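You operate a simulated robot arm through the tools that you are given. There is no shell and no other tool. Be economical: measure what you need, move in short steps, check, and stop when the job is done.

Carry out the task below with a simulated robot arm. There is one attempt and no reset: what you move stays moved.

TASK
Top up the syrup pot to its line from the jug and put its lid on.
Fine: first stand the yellow brush in the steel cup; jug back.

It is judged by the outcome, as a careful person would: the job done as asked, and still so three seconds after it is handed in. It fails if anything else is knocked over, pushed out of place, dropped, spilled or broken.

THE ROBOT
A 6-joint arm with a two-finger parallel gripper, fixed in place. Base frame: the origin is at the foot of the arm, x ahead of it, y to its left, z up; the work surface is at about z = 900. Lengths are in mm, angles in degrees, forces in N, time in s.
With the tool pointing down near the work surface it reaches from about 240 to 660 mm from the base axis. Its first joint turns from -66.0 to 66.0 degrees. Payload 2.9 kg.
Tool frame: the origin (TCP) lies between the finger pads and is the grasp point; the fingertips stand 30 mm ahead of it; z points along the fingers, y is the line along which they close. The gripper opens to 110 mm. The fingers are 20 mm wide and 10 mm thick; the gripper's body (48 by 112 mm) begins 55 mm behind the TCP.
Orientation is that of the tool frame in the base frame, as [roll, pitch, yaw] about the fixed x, y, z axes, in that order (R = Rz(yaw) Ry(pitch) Rx(roll)). With the fingers straight down and closing along the base's y, the tool's x points along the base's -x, its y along +y and its z along -z.

THE INTERFACE
- The arm moves only by the tool play_rows. Its argument "rows" is text: rows parted by semicolons, each of 7 numbers parted by spaces: the shift along the tool's x, y, z in mm, then the turn, a rotation vector about the tool's x, y, z in rad, then the gripper command, from -1 (fully open) to 1 (shut), values between in proportion. In form: tx ty tz ax ay az fingers; .... A call has 1 to 8 rows; each row shifts and turns the commanded pose from where the row before left it, along the tool's axes as they then stand. A row lasts 0.2 s, in which the tool goes at most 50 mm and 8.6 degrees; a call with a longer step from one row to the next is refused whole, and so is a gripper value outside its range. A pose out of reach is approached as far as the arm can. The call stops where the force on the tool passes 70 N (or 10 N more than at its start, if that is more) or the arm is blocked; 0.2 s more then pass. The fingers move at their own pace (about 108 mm/s each) and stop on an object; they squeeze with about 44 N. The grip force told is the motor's: it shows also when the fingers shut on nothing. Time passes only in rows, and 0.2 s behind the last, so rows that do not move let the fingers close. It gives the time, the measured TCP pose, the force on the tool (base axes), the opening and the grip force at its end, in the units of the frame above (readings bear some noise).
- Cameras (640 x 400 px; columns grow to the right, rows downward): "scene" is fixed at [56.2, 413.9, 1420.8]; the picture's right is [-0.91, -0.43, 0.00], its down [-0.09, 0.18, -0.98] and it looks along [0.42, -0.89, -0.20] (base axes); focal length 347 px, centre (320, 200). "wrist" rides on the gripper at [-36, 0, -57] in the tool frame; the picture's right is [0.00, -1.00, 0.00], its down [0.97, 0.00, -0.24] and it looks along [0.24, 0.00, 0.97] (tool axes); focal length 218 px, centre (320, 200).
- grab_frame(camera): a new picture of that camera. No time passes.
- pixel_to_xyz(camera, pixels): for up to 12 pixels [column, row] of the newest picture of that camera ("zoom" is the newest enlarged one), the place [x, y, z] in the base frame of the surface seen there, good to about 2 mm. No time passes.
- zoom(camera, box): a new picture of the part [left, top, right, bottom] of that camera's present view, enlarged. No time passes.
- finish_job(): hands the job in; it is judged then, once.

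Work in short steps. Measure before you move; look again where a grasp or a placing could have gone wrong, and mend it. You have 80 turns and 46 pictures in all, those below and enlarged ones among them. Open the gripper and draw the arm clear of the work before you hand the job in, unless the task says otherwise; then end with one line.

The tools are called as name(argument=value, ...) on one line, values as JSON. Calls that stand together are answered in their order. play_rows: Moves the arm, as the interface text tells. Its arguments: {"type":"object","properties":{"rows":{"type":"string"}},"required":["rows"]} The other tools are called the same way: grab_frame (camera) takes a picture; pixel_to_xyz (camera, pixels) gives the place of the surface under pixels of a picture; zoom (camera, box) takes an enlarged picture of a part of a camera's view; finish_job () hands the job in.

At the start:

```text
time_s: 0.0
eef_pos: [286.8, -261.0, 1285.3]
ee_rot: [-179.8, 0.0, -180.0]
contact_force: [0.2, -0.9, -0.6]
finger_gap: 109.9
grasp_force: 0.0
```

scene: 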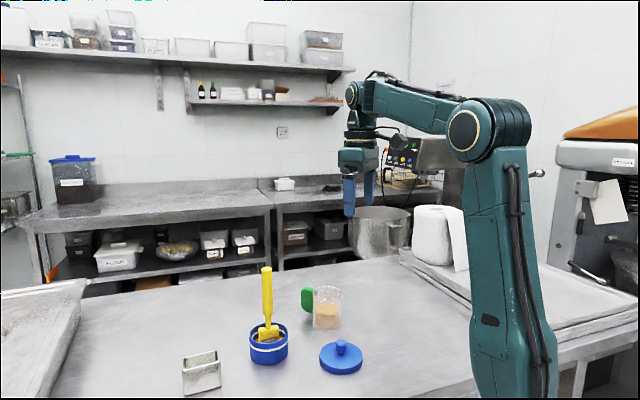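
wrist: 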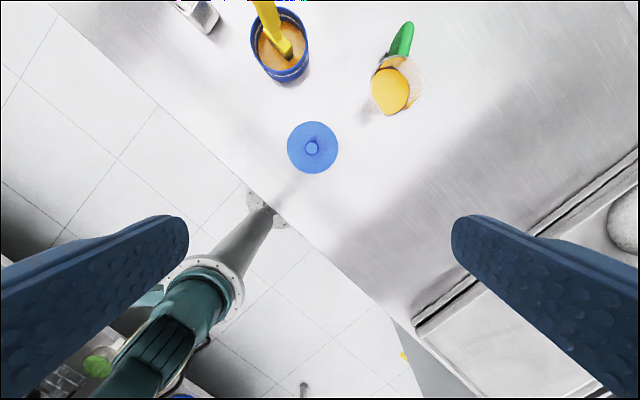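

The brush stands in the blue pot (268,340), the steel cup is at (200,372), the jug at (325,308) and the lid at (341,357). I'll enlarge and measure.

zoom(camera="scene", box=[160, 250, 400, 400])

zoom(camera="wrist", box=[160, 0, 448, 180])

pixel_to_xyz(camera="scene", pixels=[[267, 269], [268, 300], [267, 330], [252, 328], [286, 328], [268, 362], [341, 343], [341, 360], [200, 355], [308, 300], [325, 310], [327, 327]])

pixel_to_xyz(camera="wrist", pixels=[[312, 147], [288, 147], [338, 147], [312, 124], [312, 172], [405, 28], [395, 90], [420, 85], [372, 90], [280, 60], [265, 10], [200, 10]])

```text
2.67 times, centred on (280, 325) of scene
```

zoom: 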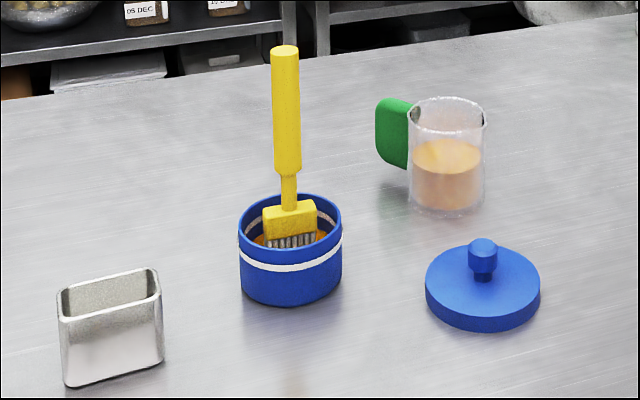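

```text
2.22 times, centred on (304, 90) of wrist
```

zoom: 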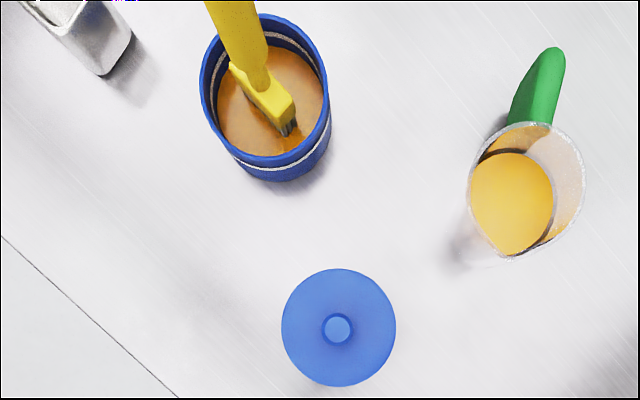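

```text
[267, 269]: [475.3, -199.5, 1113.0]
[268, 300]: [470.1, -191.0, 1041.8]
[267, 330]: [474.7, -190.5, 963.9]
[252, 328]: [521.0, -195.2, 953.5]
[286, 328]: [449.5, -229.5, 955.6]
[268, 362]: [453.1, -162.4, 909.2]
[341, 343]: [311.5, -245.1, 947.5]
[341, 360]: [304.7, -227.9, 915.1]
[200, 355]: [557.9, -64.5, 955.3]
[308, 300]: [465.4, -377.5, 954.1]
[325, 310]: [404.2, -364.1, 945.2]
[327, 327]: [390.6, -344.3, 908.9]
```

```text
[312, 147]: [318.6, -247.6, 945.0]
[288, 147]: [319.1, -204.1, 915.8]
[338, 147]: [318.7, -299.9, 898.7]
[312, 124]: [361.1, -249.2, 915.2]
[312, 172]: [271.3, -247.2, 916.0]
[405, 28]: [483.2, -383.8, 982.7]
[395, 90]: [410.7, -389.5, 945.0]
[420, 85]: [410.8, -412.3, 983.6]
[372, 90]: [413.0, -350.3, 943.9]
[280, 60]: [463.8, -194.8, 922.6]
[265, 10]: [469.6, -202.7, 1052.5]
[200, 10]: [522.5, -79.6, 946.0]
```

I'll move the wrist camera over the pot and cup to see their orientation and levels.

play_rows(rows="-40 26 0 0 0 0 -1; -40 26 0 0 0 0 -1; -40 26 0 0 0 0 -1; -40 26 0 0 0 0 -1; -40 26 0 0 0 0 -1; 0 0 0 0 0 0 -1")

grab_frame(camera="wrist")

```text
time_s: 1.4
eef_pos: [486.7, -131.5, 1286.3]
ee_rot: [-180.0, -0.1, 180.0]
contact_force: [0.4, -0.9, 0.7]
finger_gap: 110.0
grasp_force: 0.0
```

```text
41 pictures are left
```

wrist: 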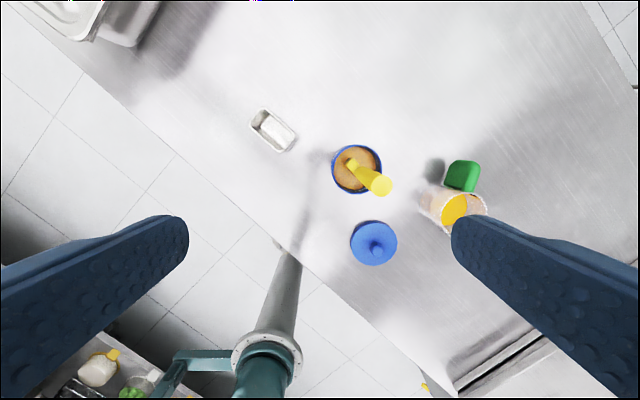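

zoom(camera="wrist", box=[240, 90, 400, 200])

zoom(camera="wrist", box=[340, 140, 500, 270])

pixel_to_xyz(camera="wrist", pixels=[[264, 109], [251, 125], [281, 152], [296, 136], [272, 131], [380, 186], [355, 164], [335, 163], [378, 158], [357, 147], [343, 178], [463, 175]])

```text
3.64 times, centred on (320, 145) of wrist
```

zoom: 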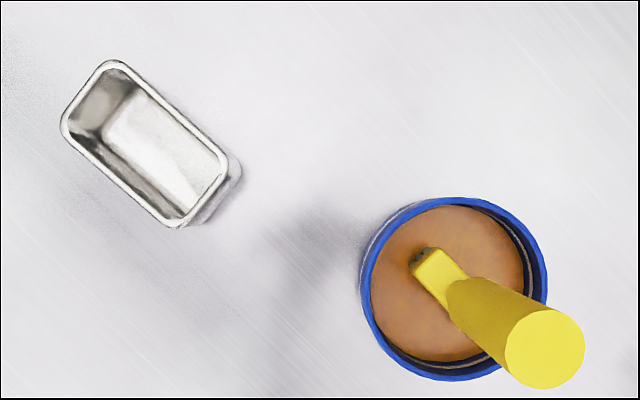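

```text
3.08 times, centred on (420, 205) of wrist
```

zoom: 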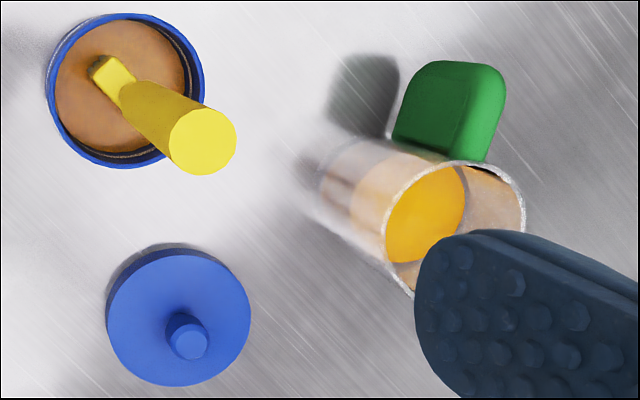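

```text
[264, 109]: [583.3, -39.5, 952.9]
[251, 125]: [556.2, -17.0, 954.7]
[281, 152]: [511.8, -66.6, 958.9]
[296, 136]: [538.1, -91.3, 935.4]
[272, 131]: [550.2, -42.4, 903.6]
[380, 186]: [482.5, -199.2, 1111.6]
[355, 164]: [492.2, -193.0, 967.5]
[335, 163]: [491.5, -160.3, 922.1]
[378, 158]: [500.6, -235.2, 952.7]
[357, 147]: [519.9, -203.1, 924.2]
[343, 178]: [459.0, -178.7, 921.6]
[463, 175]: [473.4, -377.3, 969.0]
```

Brush handle is vertical, top centre about (481,-198,1112), Ø≈23; cup centre about (550,-50), long axis ≈49° from x. I move over the brush, then down.

play_rows(rows="3 -34 0 0 0 0 -0.1; 3 -33 0 0 0 0 -0.1; 0 0 40 0 0 0 -0.1; 0 0 40 0 0 0 -0.1; 0 0 40 0 0 0 -0.1; 0 0 0 0 0 0 -0.1")

grab_frame(camera="wrist")

```text
time_s: 2.8
eef_pos: [481.1, -198.7, 1164.2]
ee_rot: [-179.8, -0.1, -180.0]
contact_force: [-0.9, -0.1, 1.3]
finger_gap: 60.4
grasp_force: 0.0
```

```text
38 pictures are left
```

wrist: 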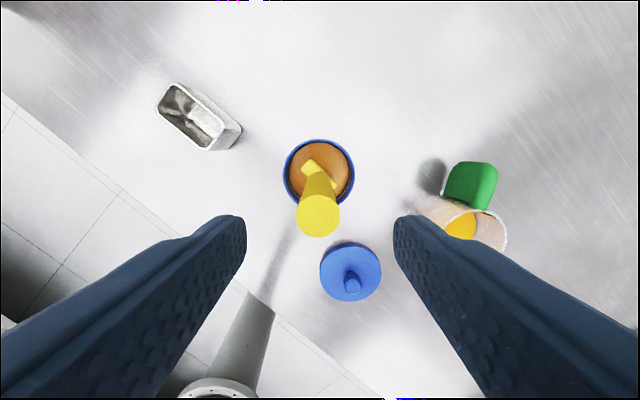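

The handle top (318,216) sits on the tool axis. Down to z≈1068 and close.

play_rows(rows="0 0 35 0 0 0 -0.1; 0 0 35 0 0 0 -0.1; 0 0 26 0 0 0 -0.1; 0 0 0 0 0 0 0.3; 0 0 0 0 0 0 1; 0 0 0 0 0 0 1; 0 0 0 0 0 0 1")

zoom(camera="scene", box=[160, 200, 400, 400])

```text
time_s: 4.4
eef_pos: [479.2, -196.7, 1069.6]
ee_rot: [-179.9, 0.0, -179.9]
contact_force: [-0.2, -0.2, 0.3]
finger_gap: 23.1
grasp_force: 43.4
```

```text
2.00 times, centred on (280, 300) of scene
```

zoom: 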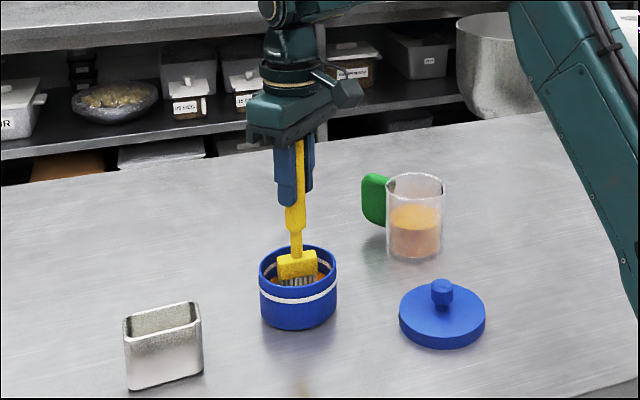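

Gripped (23 mm). Lift straight up.

play_rows(rows="0 0 -15 0 0 0 1; 0 0 -20 0 0 0 1; 0 0 -25 0 0 0 1; 0 0 -30 0 0 0 1; 0 0 -20 0 0 0 1; 0 0 -10 0 0 0 1; 0 0 0 0 0 0 1")

zoom(camera="scene", box=[160, 150, 400, 400])

zoom(camera="wrist", box=[130, 50, 450, 250])

```text
time_s: 6.0
eef_pos: [479.0, -198.8, 1188.1]
ee_rot: [180.0, 0.0, -180.0]
contact_force: [-0.4, 0.6, -1.4]
finger_gap: 23.3
grasp_force: 43.9
```

```text
1.60 times, centred on (280, 275) of scene
```

zoom: 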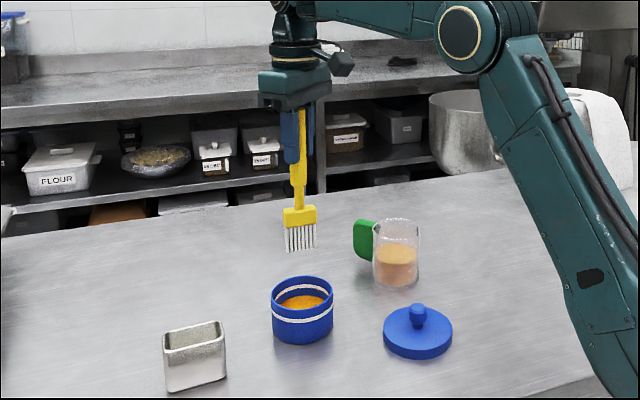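

```text
2.00 times, centred on (290, 150) of wrist
```

zoom: 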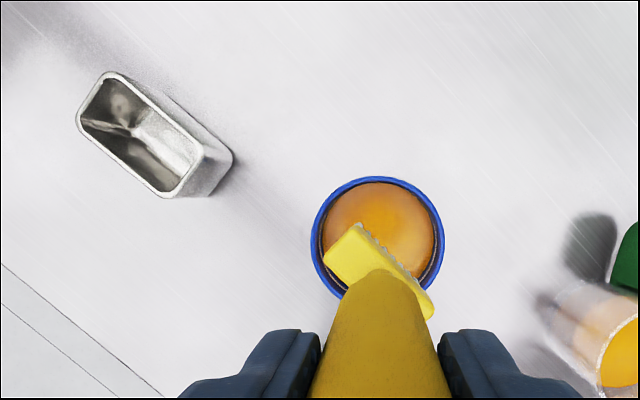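

Brush is held clear and vertical. Measure head and cup edges in the wrist zoom.

pixel_to_xyz(camera="zoom", pixels=[[353, 230], [328, 257], [345, 245], [427, 298], [410, 282], [380, 255], [110, 75], [80, 115], [172, 193], [204, 150], [140, 132], [378, 210]])

pixel_to_xyz(camera="scene", pixels=[[285, 286], [267, 286], [275, 307], [267, 305], [286, 304], [268, 330], [273, 338], [269, 327]])

```text
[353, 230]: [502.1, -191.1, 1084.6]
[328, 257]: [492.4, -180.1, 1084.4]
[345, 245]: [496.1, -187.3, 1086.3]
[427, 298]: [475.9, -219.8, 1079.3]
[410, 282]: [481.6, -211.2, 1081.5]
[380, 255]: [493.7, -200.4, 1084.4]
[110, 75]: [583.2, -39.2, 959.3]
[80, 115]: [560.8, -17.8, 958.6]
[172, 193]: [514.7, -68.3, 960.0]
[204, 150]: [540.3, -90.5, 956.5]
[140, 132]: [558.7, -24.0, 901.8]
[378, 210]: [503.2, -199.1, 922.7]
```

```text
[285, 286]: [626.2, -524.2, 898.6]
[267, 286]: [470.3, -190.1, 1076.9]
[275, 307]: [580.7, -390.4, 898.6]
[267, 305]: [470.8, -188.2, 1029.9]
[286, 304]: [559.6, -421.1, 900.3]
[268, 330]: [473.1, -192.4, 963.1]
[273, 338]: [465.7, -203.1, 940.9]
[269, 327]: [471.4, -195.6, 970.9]
```

Head's long axis (≈48°) already matches the cup's (≈49°). Carry it over the cup centre (550,-53) at height.

play_rows(rows="-6 14 0 0 0 0 1; -12 26 0 0 0 0 1; -15 32 0 0 0 0 1; -15 32 0 0 0 0 1; -12 27 0 0 0 0 1; -7.7 17.3 0 0 0 0 1; 0 0 0 0 0 0 1; 0 0 0 0 0 0 1")

zoom(camera="scene", box=[140, 240, 300, 400])

zoom(camera="wrist", box=[240, 100, 400, 200])

```text
time_s: 7.8
eef_pos: [547.6, -50.3, 1186.1]
ee_rot: [-179.9, 0.0, 180.0]
contact_force: [-0.1, -0.6, 0.4]
finger_gap: 23.0
grasp_force: 44.0
```

```text
2.50 times, centred on (220, 320) of scene
```

zoom: 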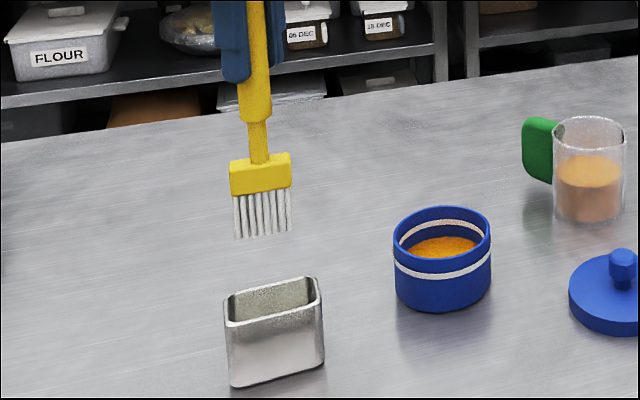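

```text
4.00 times, centred on (320, 150) of wrist
```

zoom: 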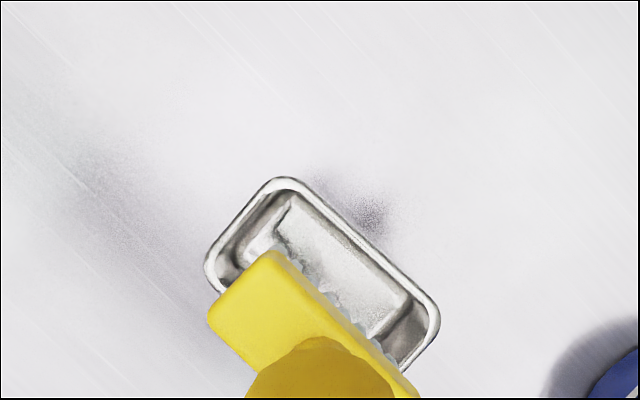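

Head centre (≈550,-53) matches the cup centre (≈549,-51). Lower carefully.

play_rows(rows="0 1 20 0 0 0 1; 0 0 25 0 0 0 1; 0 0 20 0 0 0 1; 0 0 15 0 0 0 1; 0 0 12 0 0 0 1; 0 0 10 0 0 0 1; 0 0 8 0 0 0 1; 0 0 0 0 0 0 1")

zoom(camera="scene", box=[140, 240, 300, 400])

```text
time_s: 9.6
eef_pos: [546.7, -49.1, 1078.7]
ee_rot: [-180.0, 0.0, 180.0]
contact_force: [-0.2, -1.0, -0.9]
finger_gap: 22.8
grasp_force: 44.5
```

```text
2.50 times, centred on (220, 320) of scene
```

zoom: 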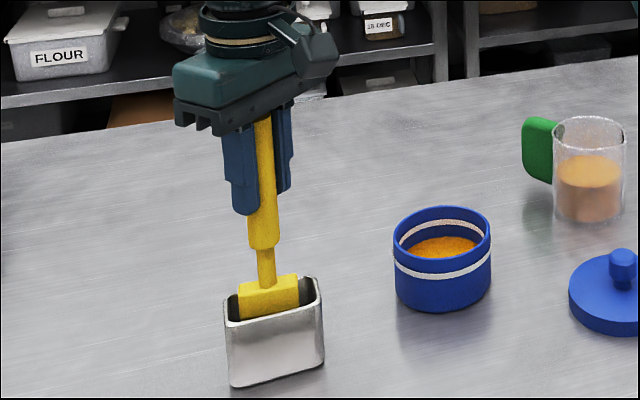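

The head is inside the cup. Lower the last millimetres in tiny steps, watching force.

play_rows(rows="0 0 3 0 0 0 1; 0 0 2 0 0 0 1; 0 0 2 0 0 0 1; 0 0 1 0 0 0 1; 0 0 0 0 0 0 1")

```text
time_s: 10.8
eef_pos: [549.3, -48.7, 1070.1]
ee_rot: [-179.9, 0.0, -180.0]
contact_force: [-0.7, 0.6, -0.7]
finger_gap: 23.0
grasp_force: 44.4
```

play_rows(rows="0 0 1 0 0 0 1; 0 0 1 0 0 0 1; 0 0 0 0 0 0 1")

```text
time_s: 11.6
eef_pos: [548.2, -49.4, 1069.1]
ee_rot: [-179.9, 0.0, 180.0]
contact_force: [-0.1, -1.2, 3.3]
finger_gap: 23.4
grasp_force: 43.8
```

Light contact (3 N). Release gently and rise.

play_rows(rows="0 0 0 0 0 0 0.45; 0 0 0 0 0 0 0.2; 0 0 0 0 0 0 0; 0 0 0 0 0 0 -0.1; 0 0 -20 0 0 0 -0.1; 0 0 -40 0 0 0 -0.1; 0 0 -40 0 0 0 -0.1; 0 0 -20 0 0 0 -0.1")

zoom(camera="scene", box=[140, 200, 400, 400])

```text
time_s: 13.4
eef_pos: [545.9, -46.3, 1188.7]
ee_rot: [-179.9, -0.1, -179.9]
contact_force: [-0.6, -0.2, -0.2]
finger_gap: 60.4
grasp_force: 0.1
```

```text
2.00 times, centred on (270, 300) of scene
```

zoom: 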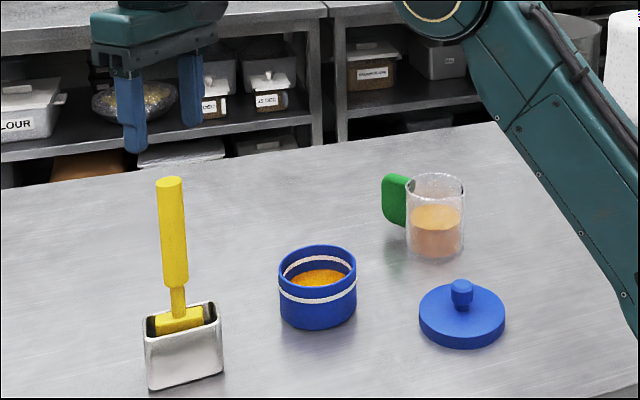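

Brush stands in the cup. Now look at the jug from above.

play_rows(rows="0 0 -45 0 0 0 -1; 0 0 -45 0 0 0 -1; 20 -40 0 0 0 0 -1; 20 -41 0 0 0 0 -1; 20 -41 0 0 0 0 -1; 20 -41 0 0 0 0 -1; 20 -41 0 0 0 0 -1; 20 -41 0 0 0 0 -1")

play_rows(rows="18 -39 0 0 0 0 -1; 0 0 0 0 0 0 -1")

zoom(camera="wrist", box=[240, 100, 480, 250])

```text
time_s: 14.0
eef_pos: [549.1, -49.5, 1258.3]
ee_rot: [-179.9, 0.8, -180.0]
contact_force: [14.5, -2.6, -19.5]
finger_gap: 110.1
grasp_force: 0.1
out of reach, approached as far as the arm can: row 2
stopped in row 3: the force on the tool passed its limit (the readings are from after the stop); the commanded pose is now the measured one
```

```text
time_s: 14.6
eef_pos: [528.9, -87.7, 1257.8]
ee_rot: [-179.9, 0.5, 179.9]
contact_force: [-0.9, -0.9, 0.5]
finger_gap: 109.9
grasp_force: 0.1
```

```text
2.67 times, centred on (360, 175) of wrist
```

zoom: 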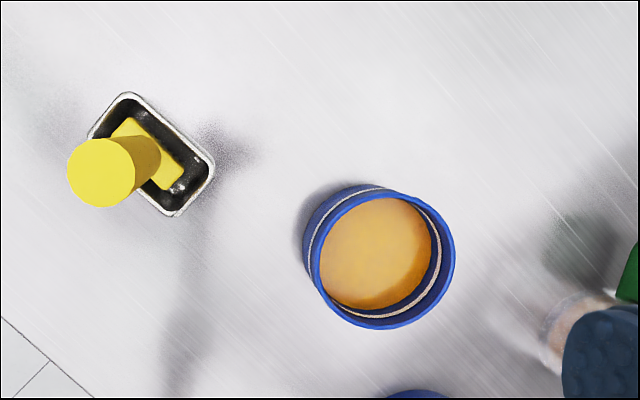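

Hit the reach limit only; nothing touched. Measure the pot here, then continue to the jug.

pixel_to_xyz(camera="zoom", pixels=[[360, 193], [315, 262], [380, 325], [451, 260], [425, 208], [439, 235], [437, 265], [433, 265], [375, 250], [430, 240], [410, 312], [330, 300]])

play_rows(rows="20 -38 0 0 0 0 -1; 21 -40 0 0 0 0 -1; 21 -40 0 0 0 0 -1; 21 -40 0 0 0 0 -1; 21 -40 0 0 0 0 -1; 21 -40 0 0 0 0 -1; 5 0 0 0 0 0 -1; 0 0 0 0 0 0 -1")

zoom(camera="wrist", box=[280, 100, 440, 200])

```text
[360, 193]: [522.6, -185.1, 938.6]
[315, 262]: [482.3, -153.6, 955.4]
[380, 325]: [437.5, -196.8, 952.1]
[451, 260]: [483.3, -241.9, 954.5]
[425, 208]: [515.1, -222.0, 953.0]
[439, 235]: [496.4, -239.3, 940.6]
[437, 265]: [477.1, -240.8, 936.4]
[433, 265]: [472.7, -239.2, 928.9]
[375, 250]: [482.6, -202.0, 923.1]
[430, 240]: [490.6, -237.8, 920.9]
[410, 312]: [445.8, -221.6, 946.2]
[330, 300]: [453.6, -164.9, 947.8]
```

```text
time_s: 16.4
eef_pos: [399.6, -327.1, 1257.4]
ee_rot: [-179.8, 0.5, -179.9]
contact_force: [-0.6, 0.9, 0.0]
finger_gap: 110.4
grasp_force: 0.1
```

```text
4.00 times, centred on (360, 150) of wrist
```

zoom: 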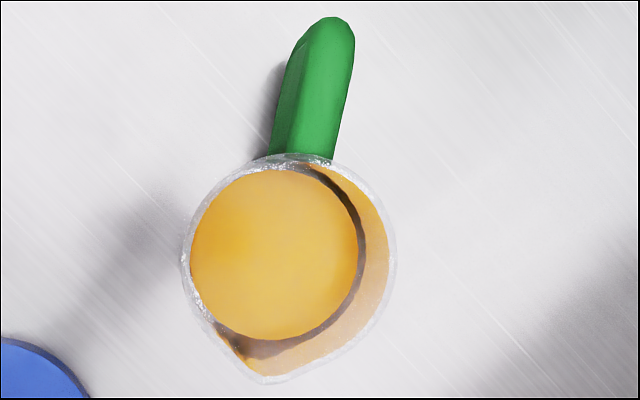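

pixel_to_xyz(camera="zoom", pixels=[[290, 157], [184, 255], [393, 255], [265, 380], [335, 25], [300, 145], [325, 150], [325, 90], [290, 90], [345, 90], [275, 250], [255, 375]])

zoom(camera="scene", box=[290, 270, 370, 340])

```text
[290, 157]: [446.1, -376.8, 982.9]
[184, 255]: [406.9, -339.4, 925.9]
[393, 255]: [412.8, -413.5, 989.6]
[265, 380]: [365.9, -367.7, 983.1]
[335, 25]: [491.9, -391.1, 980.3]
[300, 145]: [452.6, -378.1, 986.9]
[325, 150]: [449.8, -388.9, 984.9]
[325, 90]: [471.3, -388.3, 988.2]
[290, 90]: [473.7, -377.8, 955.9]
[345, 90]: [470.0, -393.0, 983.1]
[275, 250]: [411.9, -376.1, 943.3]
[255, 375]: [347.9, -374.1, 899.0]
```

```text
5.71 times, centred on (330, 305) of scene
```

zoom: 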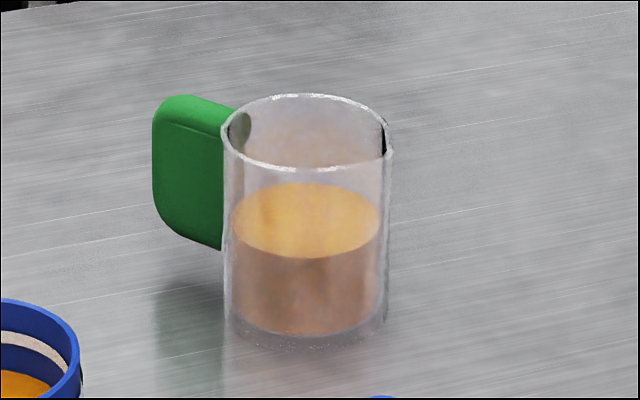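

Jug: axis ≈(410,-376), rim z≈984, Ø≈79, spout pointing (-0.98,0.18). I'll grip the body across the spout axis so it tips straight over the spout; first align above it.

play_rows(rows="-10.4 -48 0 0 0 0 -1; 0 0 0 0 0.0087 0 -1; 0 0 0 0 0 0.0925 -1; 0 0 0 0 0 0.0925 -1; 0 0 45 0 0 0 -1; 0 0 45 0 0 0 -1; 0 0 45 0 0 0 -1; 0 0 0 0 0 0 -1")

grab_frame(camera="wrist")

grab_frame(camera="scene")

```text
time_s: 18.2
eef_pos: [411.4, -373.1, 1123.6]
ee_rot: [-179.8, 0.1, 169.3]
contact_force: [-0.6, 0.9, -0.2]
finger_gap: 109.9
grasp_force: 0.1
```

```text
27 pictures are left
```

wrist: 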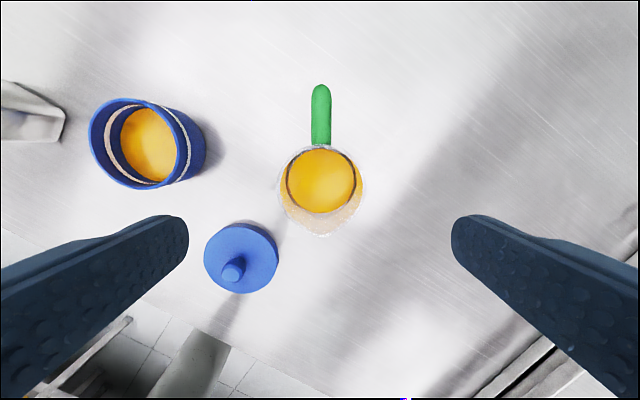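

```text
26 pictures are left
```

scene: 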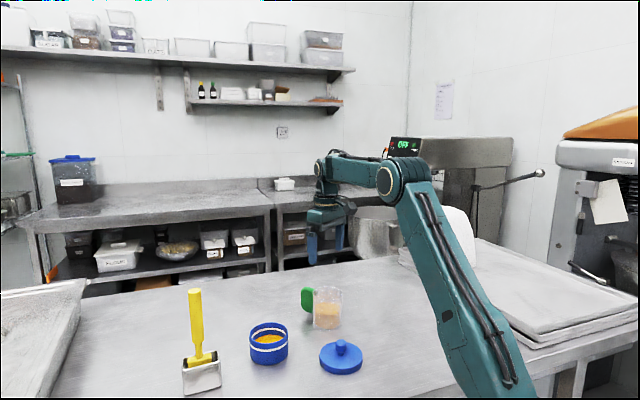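

Jug is centred laterally (rim 277–366). Shift 2.5 mm toward the spout, descend around the body to z≈958 and close.

play_rows(rows="2.5 0 40 0 0 0 -1; 0 0 45 0 0 0 -1; 0 0 40 0 0 0 -1; 0 0 25 0 0 0 -1; 0 0 16 0 0 0 -1; 0 0 0 0 0 0 -1")

zoom(camera="scene", box=[240, 230, 400, 390])

```text
time_s: 19.6
eef_pos: [407.5, -371.9, 957.1]
ee_rot: [-180.0, 0.0, 169.4]
contact_force: [-0.8, -0.3, -0.1]
finger_gap: 110.3
grasp_force: 0.0
```

```text
2.50 times, centred on (320, 310) of scene
```

zoom: 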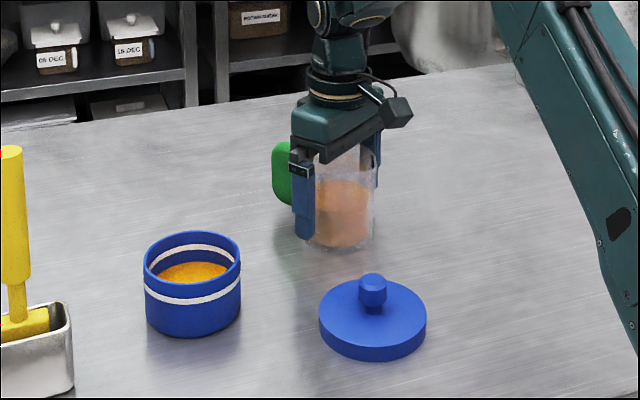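

Fingers straddle the jug. Close.

play_rows(rows="0 0 0 0 0 0 -0.7; 0 0 0 0 0 0 -0.5; 0 0 0 0 0 0 -0.3; 0 0 0 0 0 0 0.2; 0 0 0 0 0 0 1; 0 0 0 0 0 0 1")

```text
time_s: 21.0
eef_pos: [408.2, -372.9, 956.5]
ee_rot: [180.0, 0.1, 169.5]
contact_force: [-0.2, 0.7, 1.3]
finger_gap: 79.6
grasp_force: 44.1
```

Gripped at 79.6 mm. Lift gently.

play_rows(rows="0 0 -5 0 0 0 1; 0 0 -10 0 0 0 1; 0 0 -18 0 0 0 1; 0 0 -22 0 0 0 1; 0 0 -20 0 0 0 1; 0 0 -15 0 0 0 1; 0 0 -8 0 0 0 1; 0 0 0 0 0 0 1")

zoom(camera="scene", box=[240, 190, 440, 390])

```text
time_s: 22.8
eef_pos: [408.3, -373.9, 1055.4]
ee_rot: [-179.9, 0.0, 169.3]
contact_force: [-0.4, 0.2, -3.0]
finger_gap: 79.7
grasp_force: 44.1
```

```text
2.00 times, centred on (340, 290) of scene
```

zoom: 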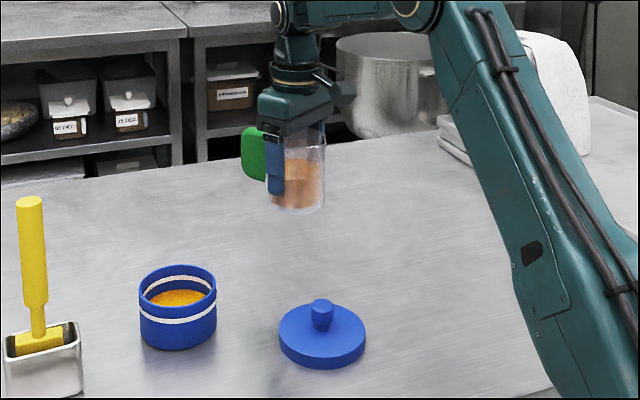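

Held at 3 N weight, level. Carry it gently over toward the pot, upright, with the spout ahead (pot centre ≈(481,-198), rim z≈955, level z≈923).

play_rows(rows="-2.5 5 0 0 0 0 1; -4.5 9 0 0 0 0 1; -6.5 13 0 0 0 0 1; -8 16 0 0 0 0 1; -8 16 0 0 0 0 1; -8 16 0 0 0 0 1; -8 16 0 0 0 0 1; -8 16 0 0 0 0 1")

play_rows(rows="-8 16 0 0 0 0 1; -8 16 0 0 0 0 1; -8 16 0 0 0 0 1; -6.5 13 0 0 0 0 1; -4.5 9 0 0 0 0 1; -2.5 5 0 0 0 0 1; -1.4 4.2 0 0 0 0 1; 0 0 0 0 0 0 1")

zoom(camera="scene", box=[160, 200, 400, 400])

grab_frame(camera="wrist")

```text
time_s: 24.6
eef_pos: [482.3, -277.7, 1055.0]
ee_rot: [-179.9, 0.0, 169.3]
contact_force: [-0.5, 0.3, -2.8]
finger_gap: 79.5
grasp_force: 44.4
```

```text
time_s: 26.4
eef_pos: [533.2, -206.9, 1055.5]
ee_rot: [-179.9, 0.0, 169.4]
contact_force: [-0.7, 0.1, -3.4]
finger_gap: 79.7
grasp_force: 44.2
```

```text
2.00 times, centred on (280, 300) of scene
```

zoom: 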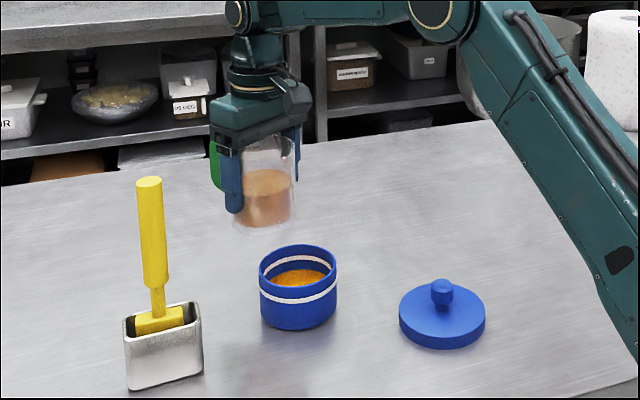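

```text
22 pictures are left
```

wrist: 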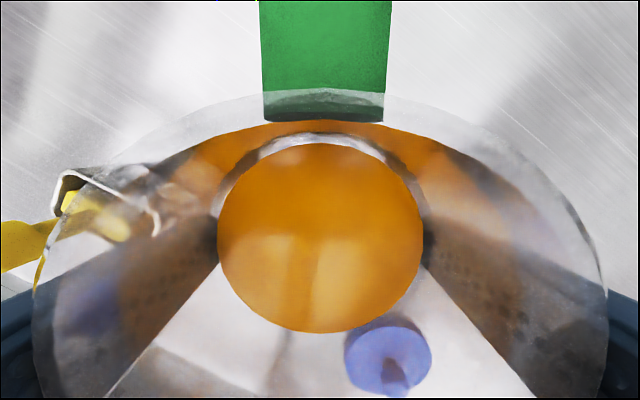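

Spout now sits above the pot at z≈1083. Tilt 30° about the spout tip (no flow expected yet).

play_rows(rows="-1.155 0 -2.076 0 -0.0436 0 1; -2.22 0 -4.2 0 -0.0873 0 1; -2.22 0 -4.2 0 -0.0873 0 1; -2.22 0 -4.2 0 -0.0873 0 1; -2.22 0 -4.2 0 -0.0873 0 1; -2.22 0 -4.2 0 -0.0873 0 1; -1.155 0 -2.076 0 -0.0436 0 1; 0 0 0 0 0 0 1")

zoom(camera="scene", box=[160, 200, 400, 400])

```text
time_s: 28.2
eef_pos: [539.9, -208.0, 1081.3]
ee_rot: [-179.9, 30.1, 169.4]
contact_force: [-0.1, -0.7, -2.7]
finger_gap: 79.7
grasp_force: 44.1
```

```text
2.00 times, centred on (280, 300) of scene
```

zoom: 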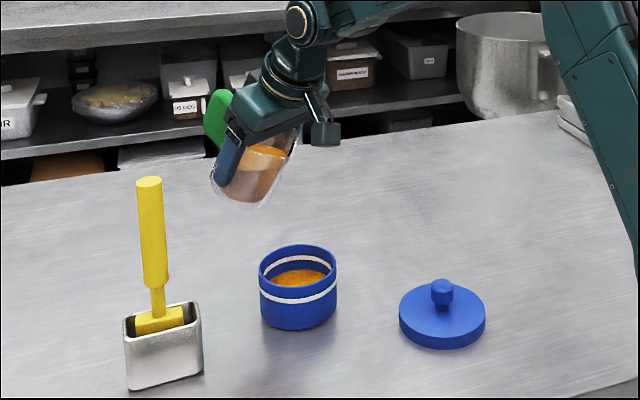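

play_rows(rows="-2.22 0 -4.2 0 -0.0873 0 1; -1.375 0 -2.498 0 -0.05236 0 1; 0 0 0 0 0 0 1; 6.16 0 7.88 0 0 0 1; 11.1 0 14.2 0 0 0 1; 11.1 0 14.2 0 0 0 1; 8 0 10.2 0 0 0 1; 4.3 0 5.5 0 0 0 1")

zoom(camera="scene", box=[200, 230, 360, 390])

```text
time_s: 30.0
eef_pos: [539.2, -207.7, 1023.7]
ee_rot: [-180.0, 38.0, 169.6]
contact_force: [-0.6, 1.2, -3.0]
finger_gap: 79.7
grasp_force: 44.0
```

```text
2.50 times, centred on (280, 310) of scene
```

zoom: 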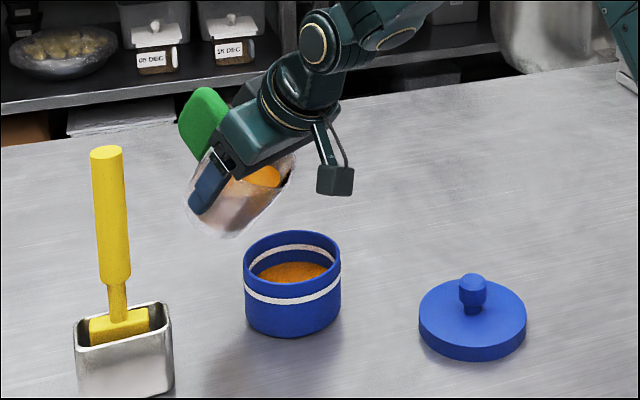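

pixel_to_xyz(camera="zoom", pixels=[[335, 192], [320, 175], [350, 175], [260, 178], [285, 175], [292, 270], [235, 230], [320, 275]])

```text
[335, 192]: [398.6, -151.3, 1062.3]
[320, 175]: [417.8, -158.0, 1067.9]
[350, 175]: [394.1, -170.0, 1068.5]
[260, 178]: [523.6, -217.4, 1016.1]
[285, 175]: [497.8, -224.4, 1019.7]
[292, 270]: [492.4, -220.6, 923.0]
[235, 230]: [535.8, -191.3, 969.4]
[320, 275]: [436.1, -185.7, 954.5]
```

The wrist camera box will stay above z≈1010, clear. Continue tilting about the spout in small steps.

play_rows(rows="-1.155 0 -2.076 0 -0.0436 0 1; -1.155 0 -2.076 0 -0.0436 0 1; 0 0 0 0 0 0 1; 0 0 0 0 0 0 1")

zoom(camera="scene", box=[220, 250, 340, 370])

```text
time_s: 31.0
eef_pos: [539.1, -208.6, 1028.7]
ee_rot: [-179.9, 43.1, 169.4]
contact_force: [-0.2, -0.6, -3.0]
finger_gap: 79.3
grasp_force: 43.9
```

```text
3.33 times, centred on (280, 310) of scene
```

zoom: 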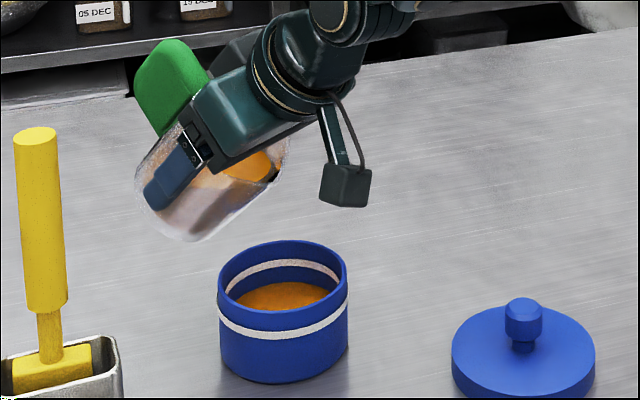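

No flow yet. Tilt to 48°.

play_rows(rows="-1.155 0 -2.076 0 -0.0436 0 1; -1.155 0 -2.076 0 -0.0436 0 1; 0 0 0 0 0 0 1; 0 0 0 0 0 0 1; 0 0 0 0 0 0 1")

zoom(camera="scene", box=[220, 250, 340, 370])

pixel_to_xyz(camera="zoom", pixels=[[280, 300], [295, 297], [265, 295], [310, 295]])

```text
time_s: 32.2
eef_pos: [536.4, -209.2, 1034.0]
ee_rot: [-179.9, 48.0, 169.5]
contact_force: [-0.6, 1.0, -3.3]
finger_gap: 79.3
grasp_force: 44.1
```

```text
3.33 times, centred on (280, 310) of scene
```

zoom: 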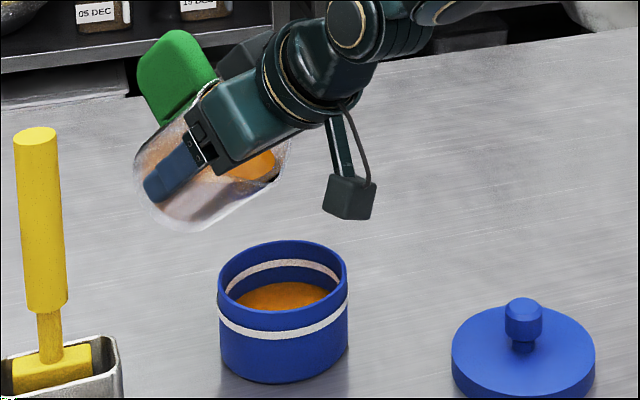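

```text
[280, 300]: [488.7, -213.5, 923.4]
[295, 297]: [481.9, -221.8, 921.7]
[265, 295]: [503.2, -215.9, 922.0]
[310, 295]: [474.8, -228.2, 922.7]
```

Surface is right at the lip. Two more degrees and dwell.

play_rows(rows="-0.473 0 -0.824 0 -0.01745 0 1; -0.473 0 -0.824 0 -0.01745 0 1; 0 0 0 0 0 0 1; 0 0 0 0 0 0 1; 0 0 0 0 0 0 1")

zoom(camera="scene", box=[220, 250, 340, 370])

pixel_to_xyz(camera="zoom", pixels=[[280, 300], [295, 297], [265, 295], [310, 295]])

```text
time_s: 33.4
eef_pos: [536.8, -209.2, 1035.5]
ee_rot: [-179.9, 50.0, 169.5]
contact_force: [-0.6, -0.4, -3.0]
finger_gap: 79.4
grasp_force: 44.0
```

```text
3.33 times, centred on (280, 310) of scene
```

zoom: 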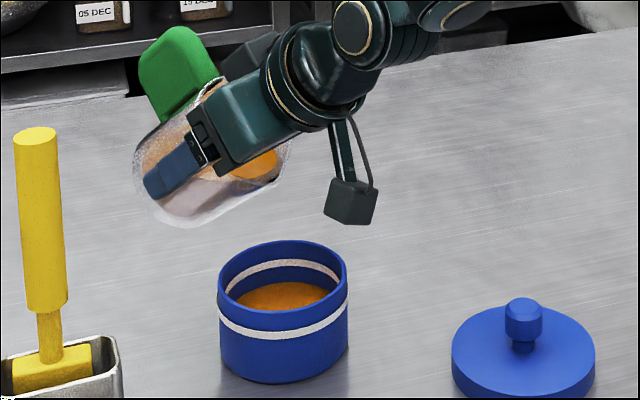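

```text
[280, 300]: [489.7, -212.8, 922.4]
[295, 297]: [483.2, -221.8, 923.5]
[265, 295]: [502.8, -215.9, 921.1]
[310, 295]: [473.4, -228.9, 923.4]
```

play_rows(rows="-0.473 0 -0.824 0 -0.01745 0 1; -0.473 0 -0.824 0 -0.01745 0 1; -0.473 0 -0.824 0 -0.01745 0 1; 0 0 0 0 0 0 1; 0 0 0 0 0 0 1; 0 0 0 0 0 0 1")

zoom(camera="scene", box=[220, 250, 340, 370])

pixel_to_xyz(camera="zoom", pixels=[[280, 300], [295, 297], [265, 295], [310, 295]])

```text
time_s: 34.8
eef_pos: [536.2, -209.4, 1036.6]
ee_rot: [-179.9, 53.0, 169.5]
contact_force: [0.4, -0.7, -3.7]
finger_gap: 79.4
grasp_force: 44.3
```

```text
3.33 times, centred on (280, 310) of scene
```

zoom: 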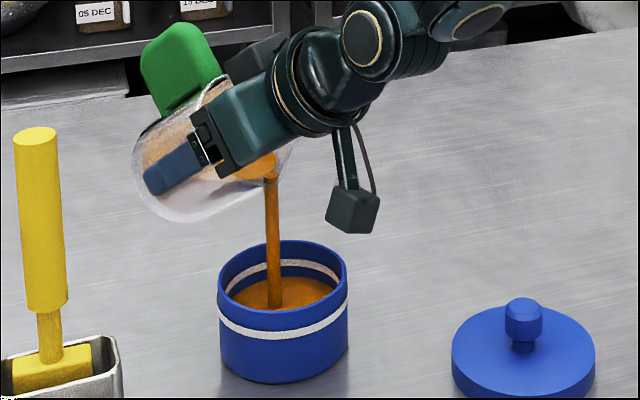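

```text
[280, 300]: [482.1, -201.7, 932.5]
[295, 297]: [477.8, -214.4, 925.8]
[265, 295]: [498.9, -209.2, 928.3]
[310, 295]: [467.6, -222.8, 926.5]
```

Flow lands at the pot's centre; level ≈926. Hold 0.4 s and look again.

play_rows(rows="0 0 0 0 0 0 1")

zoom(camera="scene", box=[230, 290, 310, 370])

pixel_to_xyz(camera="zoom", pixels=[[330, 240], [240, 230], [225, 235], [345, 235], [350, 200], [180, 205], [380, 205], [300, 165]])

```text
time_s: 35.2
eef_pos: [535.8, -208.9, 1038.0]
ee_rot: [-179.7, 53.0, 169.5]
contact_force: [0.0, 0.2, -2.9]
finger_gap: 79.4
grasp_force: 43.6
```

```text
5.00 times, centred on (270, 330) of scene
```

zoom: 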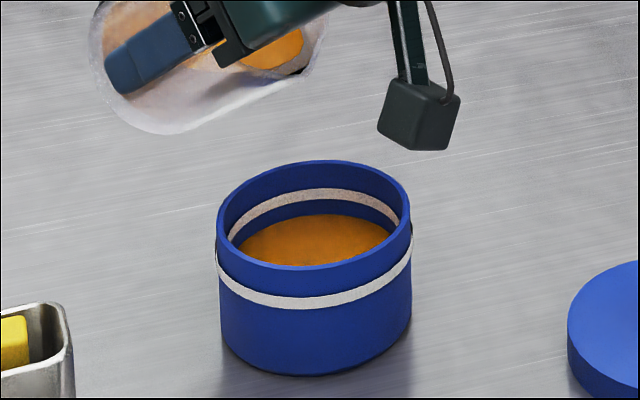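

```text
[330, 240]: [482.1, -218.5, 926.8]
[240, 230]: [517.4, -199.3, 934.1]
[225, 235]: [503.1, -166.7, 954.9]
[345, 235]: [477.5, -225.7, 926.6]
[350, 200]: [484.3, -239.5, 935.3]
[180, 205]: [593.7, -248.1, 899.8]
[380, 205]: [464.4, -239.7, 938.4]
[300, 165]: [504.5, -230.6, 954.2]
```

Flow self-stops; level ≈926.7. Check the line's height on the same picture.

pixel_to_xyz(camera="zoom", pixels=[[320, 187], [320, 190], [320, 193], [320, 196], [320, 199], [320, 203], [280, 195], [280, 199], [280, 203], [370, 196], [370, 200], [370, 204]])

play_rows(rows="-0.473 0 -0.824 0 -0.01745 0 1; -0.473 0 -0.824 0 -0.01745 0 1; -0.473 0 -0.824 0 -0.01745 0 1; -0.473 0 -0.824 0 -0.01745 0 1; -0.473 0 -0.824 0 -0.01745 0 1; -0.473 0 -0.824 0 -0.01745 0 1; 0 0 0 0 0 0 1; 0 0 0 0 0 0 1")

play_rows(rows="0 0 0 0 0 0 1; 0 0 0 0 0 0 1")

zoom(camera="scene", box=[230, 290, 310, 370])

pixel_to_xyz(camera="zoom", pixels=[[330, 240], [270, 240], [300, 230], [345, 235], [360, 225], [320, 245]])

```text
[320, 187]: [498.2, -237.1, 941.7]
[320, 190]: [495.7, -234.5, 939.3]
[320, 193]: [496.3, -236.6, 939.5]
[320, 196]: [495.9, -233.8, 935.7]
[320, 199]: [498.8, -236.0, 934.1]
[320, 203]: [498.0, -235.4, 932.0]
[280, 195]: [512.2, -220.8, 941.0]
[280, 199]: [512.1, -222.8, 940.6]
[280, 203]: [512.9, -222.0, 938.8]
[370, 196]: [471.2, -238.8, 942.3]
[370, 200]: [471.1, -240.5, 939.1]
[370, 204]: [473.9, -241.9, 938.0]
```

```text
time_s: 37.0
eef_pos: [534.4, -207.8, 1044.0]
ee_rot: [-179.8, 59.0, 169.5]
contact_force: [0.5, 0.3, -2.5]
finger_gap: 79.7
grasp_force: 43.3
```

```text
time_s: 37.6
eef_pos: [535.2, -207.3, 1042.0]
ee_rot: [-179.9, 59.0, 169.4]
contact_force: [0.1, 0.1, -3.1]
finger_gap: 79.5
grasp_force: 43.8
```

```text
5.00 times, centred on (270, 330) of scene
```

zoom: 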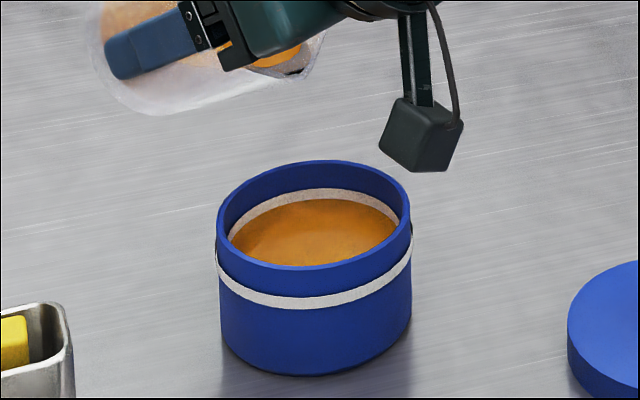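

```text
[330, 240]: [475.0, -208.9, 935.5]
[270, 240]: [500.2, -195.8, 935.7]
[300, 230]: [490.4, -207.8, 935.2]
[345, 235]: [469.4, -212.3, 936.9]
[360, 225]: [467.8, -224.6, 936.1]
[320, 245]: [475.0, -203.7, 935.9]
```

Level ≈935.8, at the lower edge of the white line (≈935–941). Tilt about 1.7° more to reach its middle.

play_rows(rows="-0.4 0 -0.7 0 -0.0148 0 1; -0.4 0 -0.7 0 -0.0148 0 1; 0 0 0 0 0 0 1; 0 0 0 0 0 0 1; 0 0 0 0 0 0 1; 0 0 0 0 0 0 1")

zoom(camera="scene", box=[230, 290, 310, 370])

pixel_to_xyz(camera="zoom", pixels=[[330, 240], [270, 240], [300, 230], [345, 235], [360, 225], [320, 245], [280, 230], [340, 225]])

```text
time_s: 39.0
eef_pos: [533.8, -209.2, 1044.1]
ee_rot: [-179.8, 60.7, 169.5]
contact_force: [-0.2, 0.8, -1.9]
finger_gap: 79.7
grasp_force: 44.2
```

```text
5.00 times, centred on (270, 330) of scene
```

zoom: 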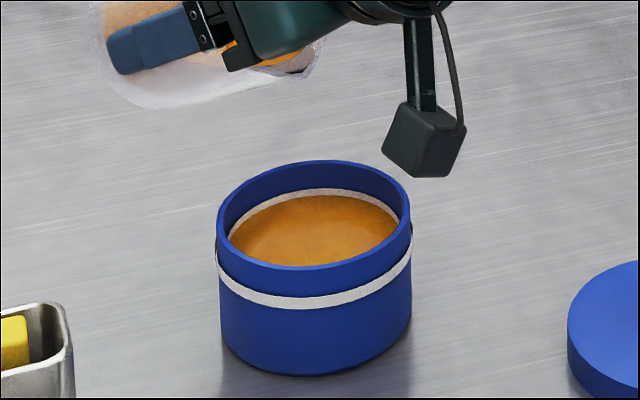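

```text
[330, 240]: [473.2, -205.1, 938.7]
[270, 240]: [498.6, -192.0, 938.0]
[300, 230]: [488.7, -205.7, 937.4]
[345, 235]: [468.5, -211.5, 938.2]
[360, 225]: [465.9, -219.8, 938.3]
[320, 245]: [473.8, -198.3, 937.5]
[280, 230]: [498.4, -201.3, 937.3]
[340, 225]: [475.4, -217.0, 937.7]
```

Level ≈938, mid-line. Tip back 10°, then raise before levelling.

play_rows(rows="2.58 0 3.99 0 0.0873 0 1; 2.58 0 3.99 0 0.0873 0 1; 0 0 0 0 0 0 1; -7.7 0 -6.3 0 0 0 1; -12.4 0 -10.1 0 0 0 1; -15.5 0 -12.7 0 0 0 1; -12.4 0 -10.1 0 0 0 1; -6.2 0 -5.1 0 0 0 1")

play_rows(rows="2.58 0 3.99 0 0.0873 0 1; 2.58 0 3.99 0 0.0873 0 1; 2.58 0 3.99 0 0.0873 0 1; 2.58 0 3.99 0 0.0873 0 1; 2.58 0 3.99 0 0.0873 0 1; 2.58 0 3.99 0 0.0873 0 1; 2.58 0 3.99 0 0.0873 0 1; 2.58 0 3.99 0 0.0873 0 1")

play_rows(rows="2.58 0 3.99 0 0.0873 0 1; 2.58 0 3.99 0 0.0873 0 1; 0.4 0 0.6 0 0.0122 0 1; 0 0 0 0 0 0 1")

```text
time_s: 40.8
eef_pos: [536.2, -208.5, 1104.6]
ee_rot: [-179.7, 50.7, 169.5]
contact_force: [0.0, -0.3, -1.8]
finger_gap: 79.2
grasp_force: 43.9
```

```text
time_s: 42.6
eef_pos: [537.9, -208.6, 1068.1]
ee_rot: [-179.9, 10.6, 169.3]
contact_force: [0.0, 1.0, -3.1]
finger_gap: 79.3
grasp_force: 43.8
```

```text
time_s: 43.6
eef_pos: [532.9, -208.7, 1057.4]
ee_rot: [-179.9, 0.1, 169.4]
contact_force: [-0.2, 0.1, -1.6]
finger_gap: 79.5
grasp_force: 44.0
```

Upright again. Carry the jug back the same way to its original spot.

play_rows(rows="2.5 -5 0 0 0 0 1; 4.5 -9 0 0 0 0 1; 8 -16 0 0 0 0 1; 9.5 -19 0 0 0 0 1; 9.5 -19 0 0 0 0 1; 9.5 -19 0 0 0 0 1; 9.5 -19 0 0 0 0 1; 9.5 -19 0 0 0 0 1")

play_rows(rows="9.5 -19 0 0 0 0 1; 8 -16 0 0 0 0 1; 6.5 -13 0 0 0 0 1; 4 -8 0 0 0 0 1; 1.7 -4 0 0 0 0 1; 0 0 0 0 0 0 1; 0 0 0 0 0 0 1")

```text
time_s: 45.4
eef_pos: [447.1, -318.5, 1059.6]
ee_rot: [-179.9, 0.2, 169.4]
contact_force: [-0.5, 0.6, -1.9]
finger_gap: 79.3
grasp_force: 44.2
```

```text
time_s: 47.0
eef_pos: [407.4, -372.9, 1058.0]
ee_rot: [-179.8, -0.1, 169.4]
contact_force: [-0.1, -0.3, -2.2]
finger_gap: 79.6
grasp_force: 43.9
```

Lower: 90 mm, then creep to contact at z≈956.5.

play_rows(rows="0 0 12 0 0 0 1; 0 0 22 0 0 0 1; 0 0 25 0 0 0 1; 0 0 18 0 0 0 1; 0 0 11 0 0 0 1; 0 0 6 0 0 0 1; 0 0 3 0 0 0 1; 0 0 0 0 0 0 1")

play_rows(rows="0 0 1.5 0 0 0 1; 0 0 0 0 0 0 1")

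```text
time_s: 48.8
eef_pos: [407.3, -373.3, 960.7]
ee_rot: [-179.8, 0.0, 169.4]
contact_force: [0.1, -0.4, -1.5]
finger_gap: 79.6
grasp_force: 44.5
```

```text
time_s: 49.4
eef_pos: [408.4, -373.7, 960.1]
ee_rot: [-180.0, 0.1, 169.4]
contact_force: [0.0, -0.2, -2.1]
finger_gap: 79.4
grasp_force: 43.8
```

play_rows(rows="0 0 1 0 0 0 1; 0 0 1 0 0 0 1; 0 0 0.7 0 0 0 1; 0 0 0 0 0 0 1")

play_rows(rows="0 0 0.7 0 0 0 1; 0 0 0 0 0 0 1")

```text
time_s: 50.4
eef_pos: [408.0, -373.2, 958.7]
ee_rot: [-179.9, 0.0, 169.4]
contact_force: [0.1, 0.3, -1.7]
finger_gap: 79.3
grasp_force: 43.9
```

```text
time_s: 51.0
eef_pos: [408.4, -372.9, 958.5]
ee_rot: [180.0, 0.1, 169.4]
contact_force: [-1.5, 1.1, 4.0]
finger_gap: 79.3
grasp_force: 43.7
```

Contact felt (+4 N). Open and rise.

play_rows(rows="0 0 0 0 0 0 -0.5; 0 0 0 0 0 0 -0.7; 0 0 0 0 0 0 -1; 0 0 0 0 0 0 -1; 0 0 -25 0 0 0 -1; 0 0 -45 0 0 0 -1; 0 0 -45 0 0 0 -1; 0 0 -45 0 0 0 -1")

grab_frame(camera="scene")

grab_frame(camera="wrist")

pixel_to_xyz(camera="wrist", pixels=[[240, 224], [276, 258], [207, 258], [240, 291], [232, 272], [241, 262]])

```text
time_s: 52.8
eef_pos: [408.1, -372.5, 1118.6]
ee_rot: [-179.8, 0.0, 169.3]
contact_force: [-0.4, -0.2, 0.2]
finger_gap: 109.9
grasp_force: 0.1
```

```text
12 pictures are left
```

scene: 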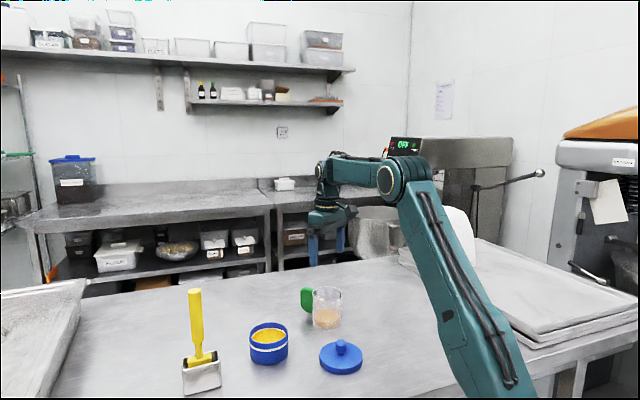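

```text
11 pictures are left
```

wrist: 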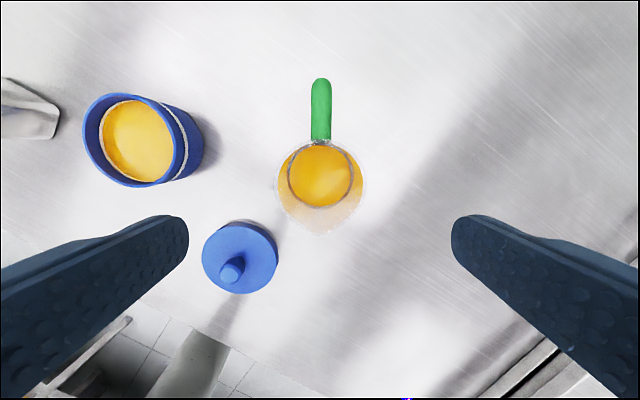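

```text
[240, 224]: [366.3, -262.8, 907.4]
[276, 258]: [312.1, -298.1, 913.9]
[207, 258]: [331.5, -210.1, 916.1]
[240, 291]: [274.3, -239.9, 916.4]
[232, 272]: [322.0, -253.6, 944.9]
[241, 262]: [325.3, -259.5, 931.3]
```

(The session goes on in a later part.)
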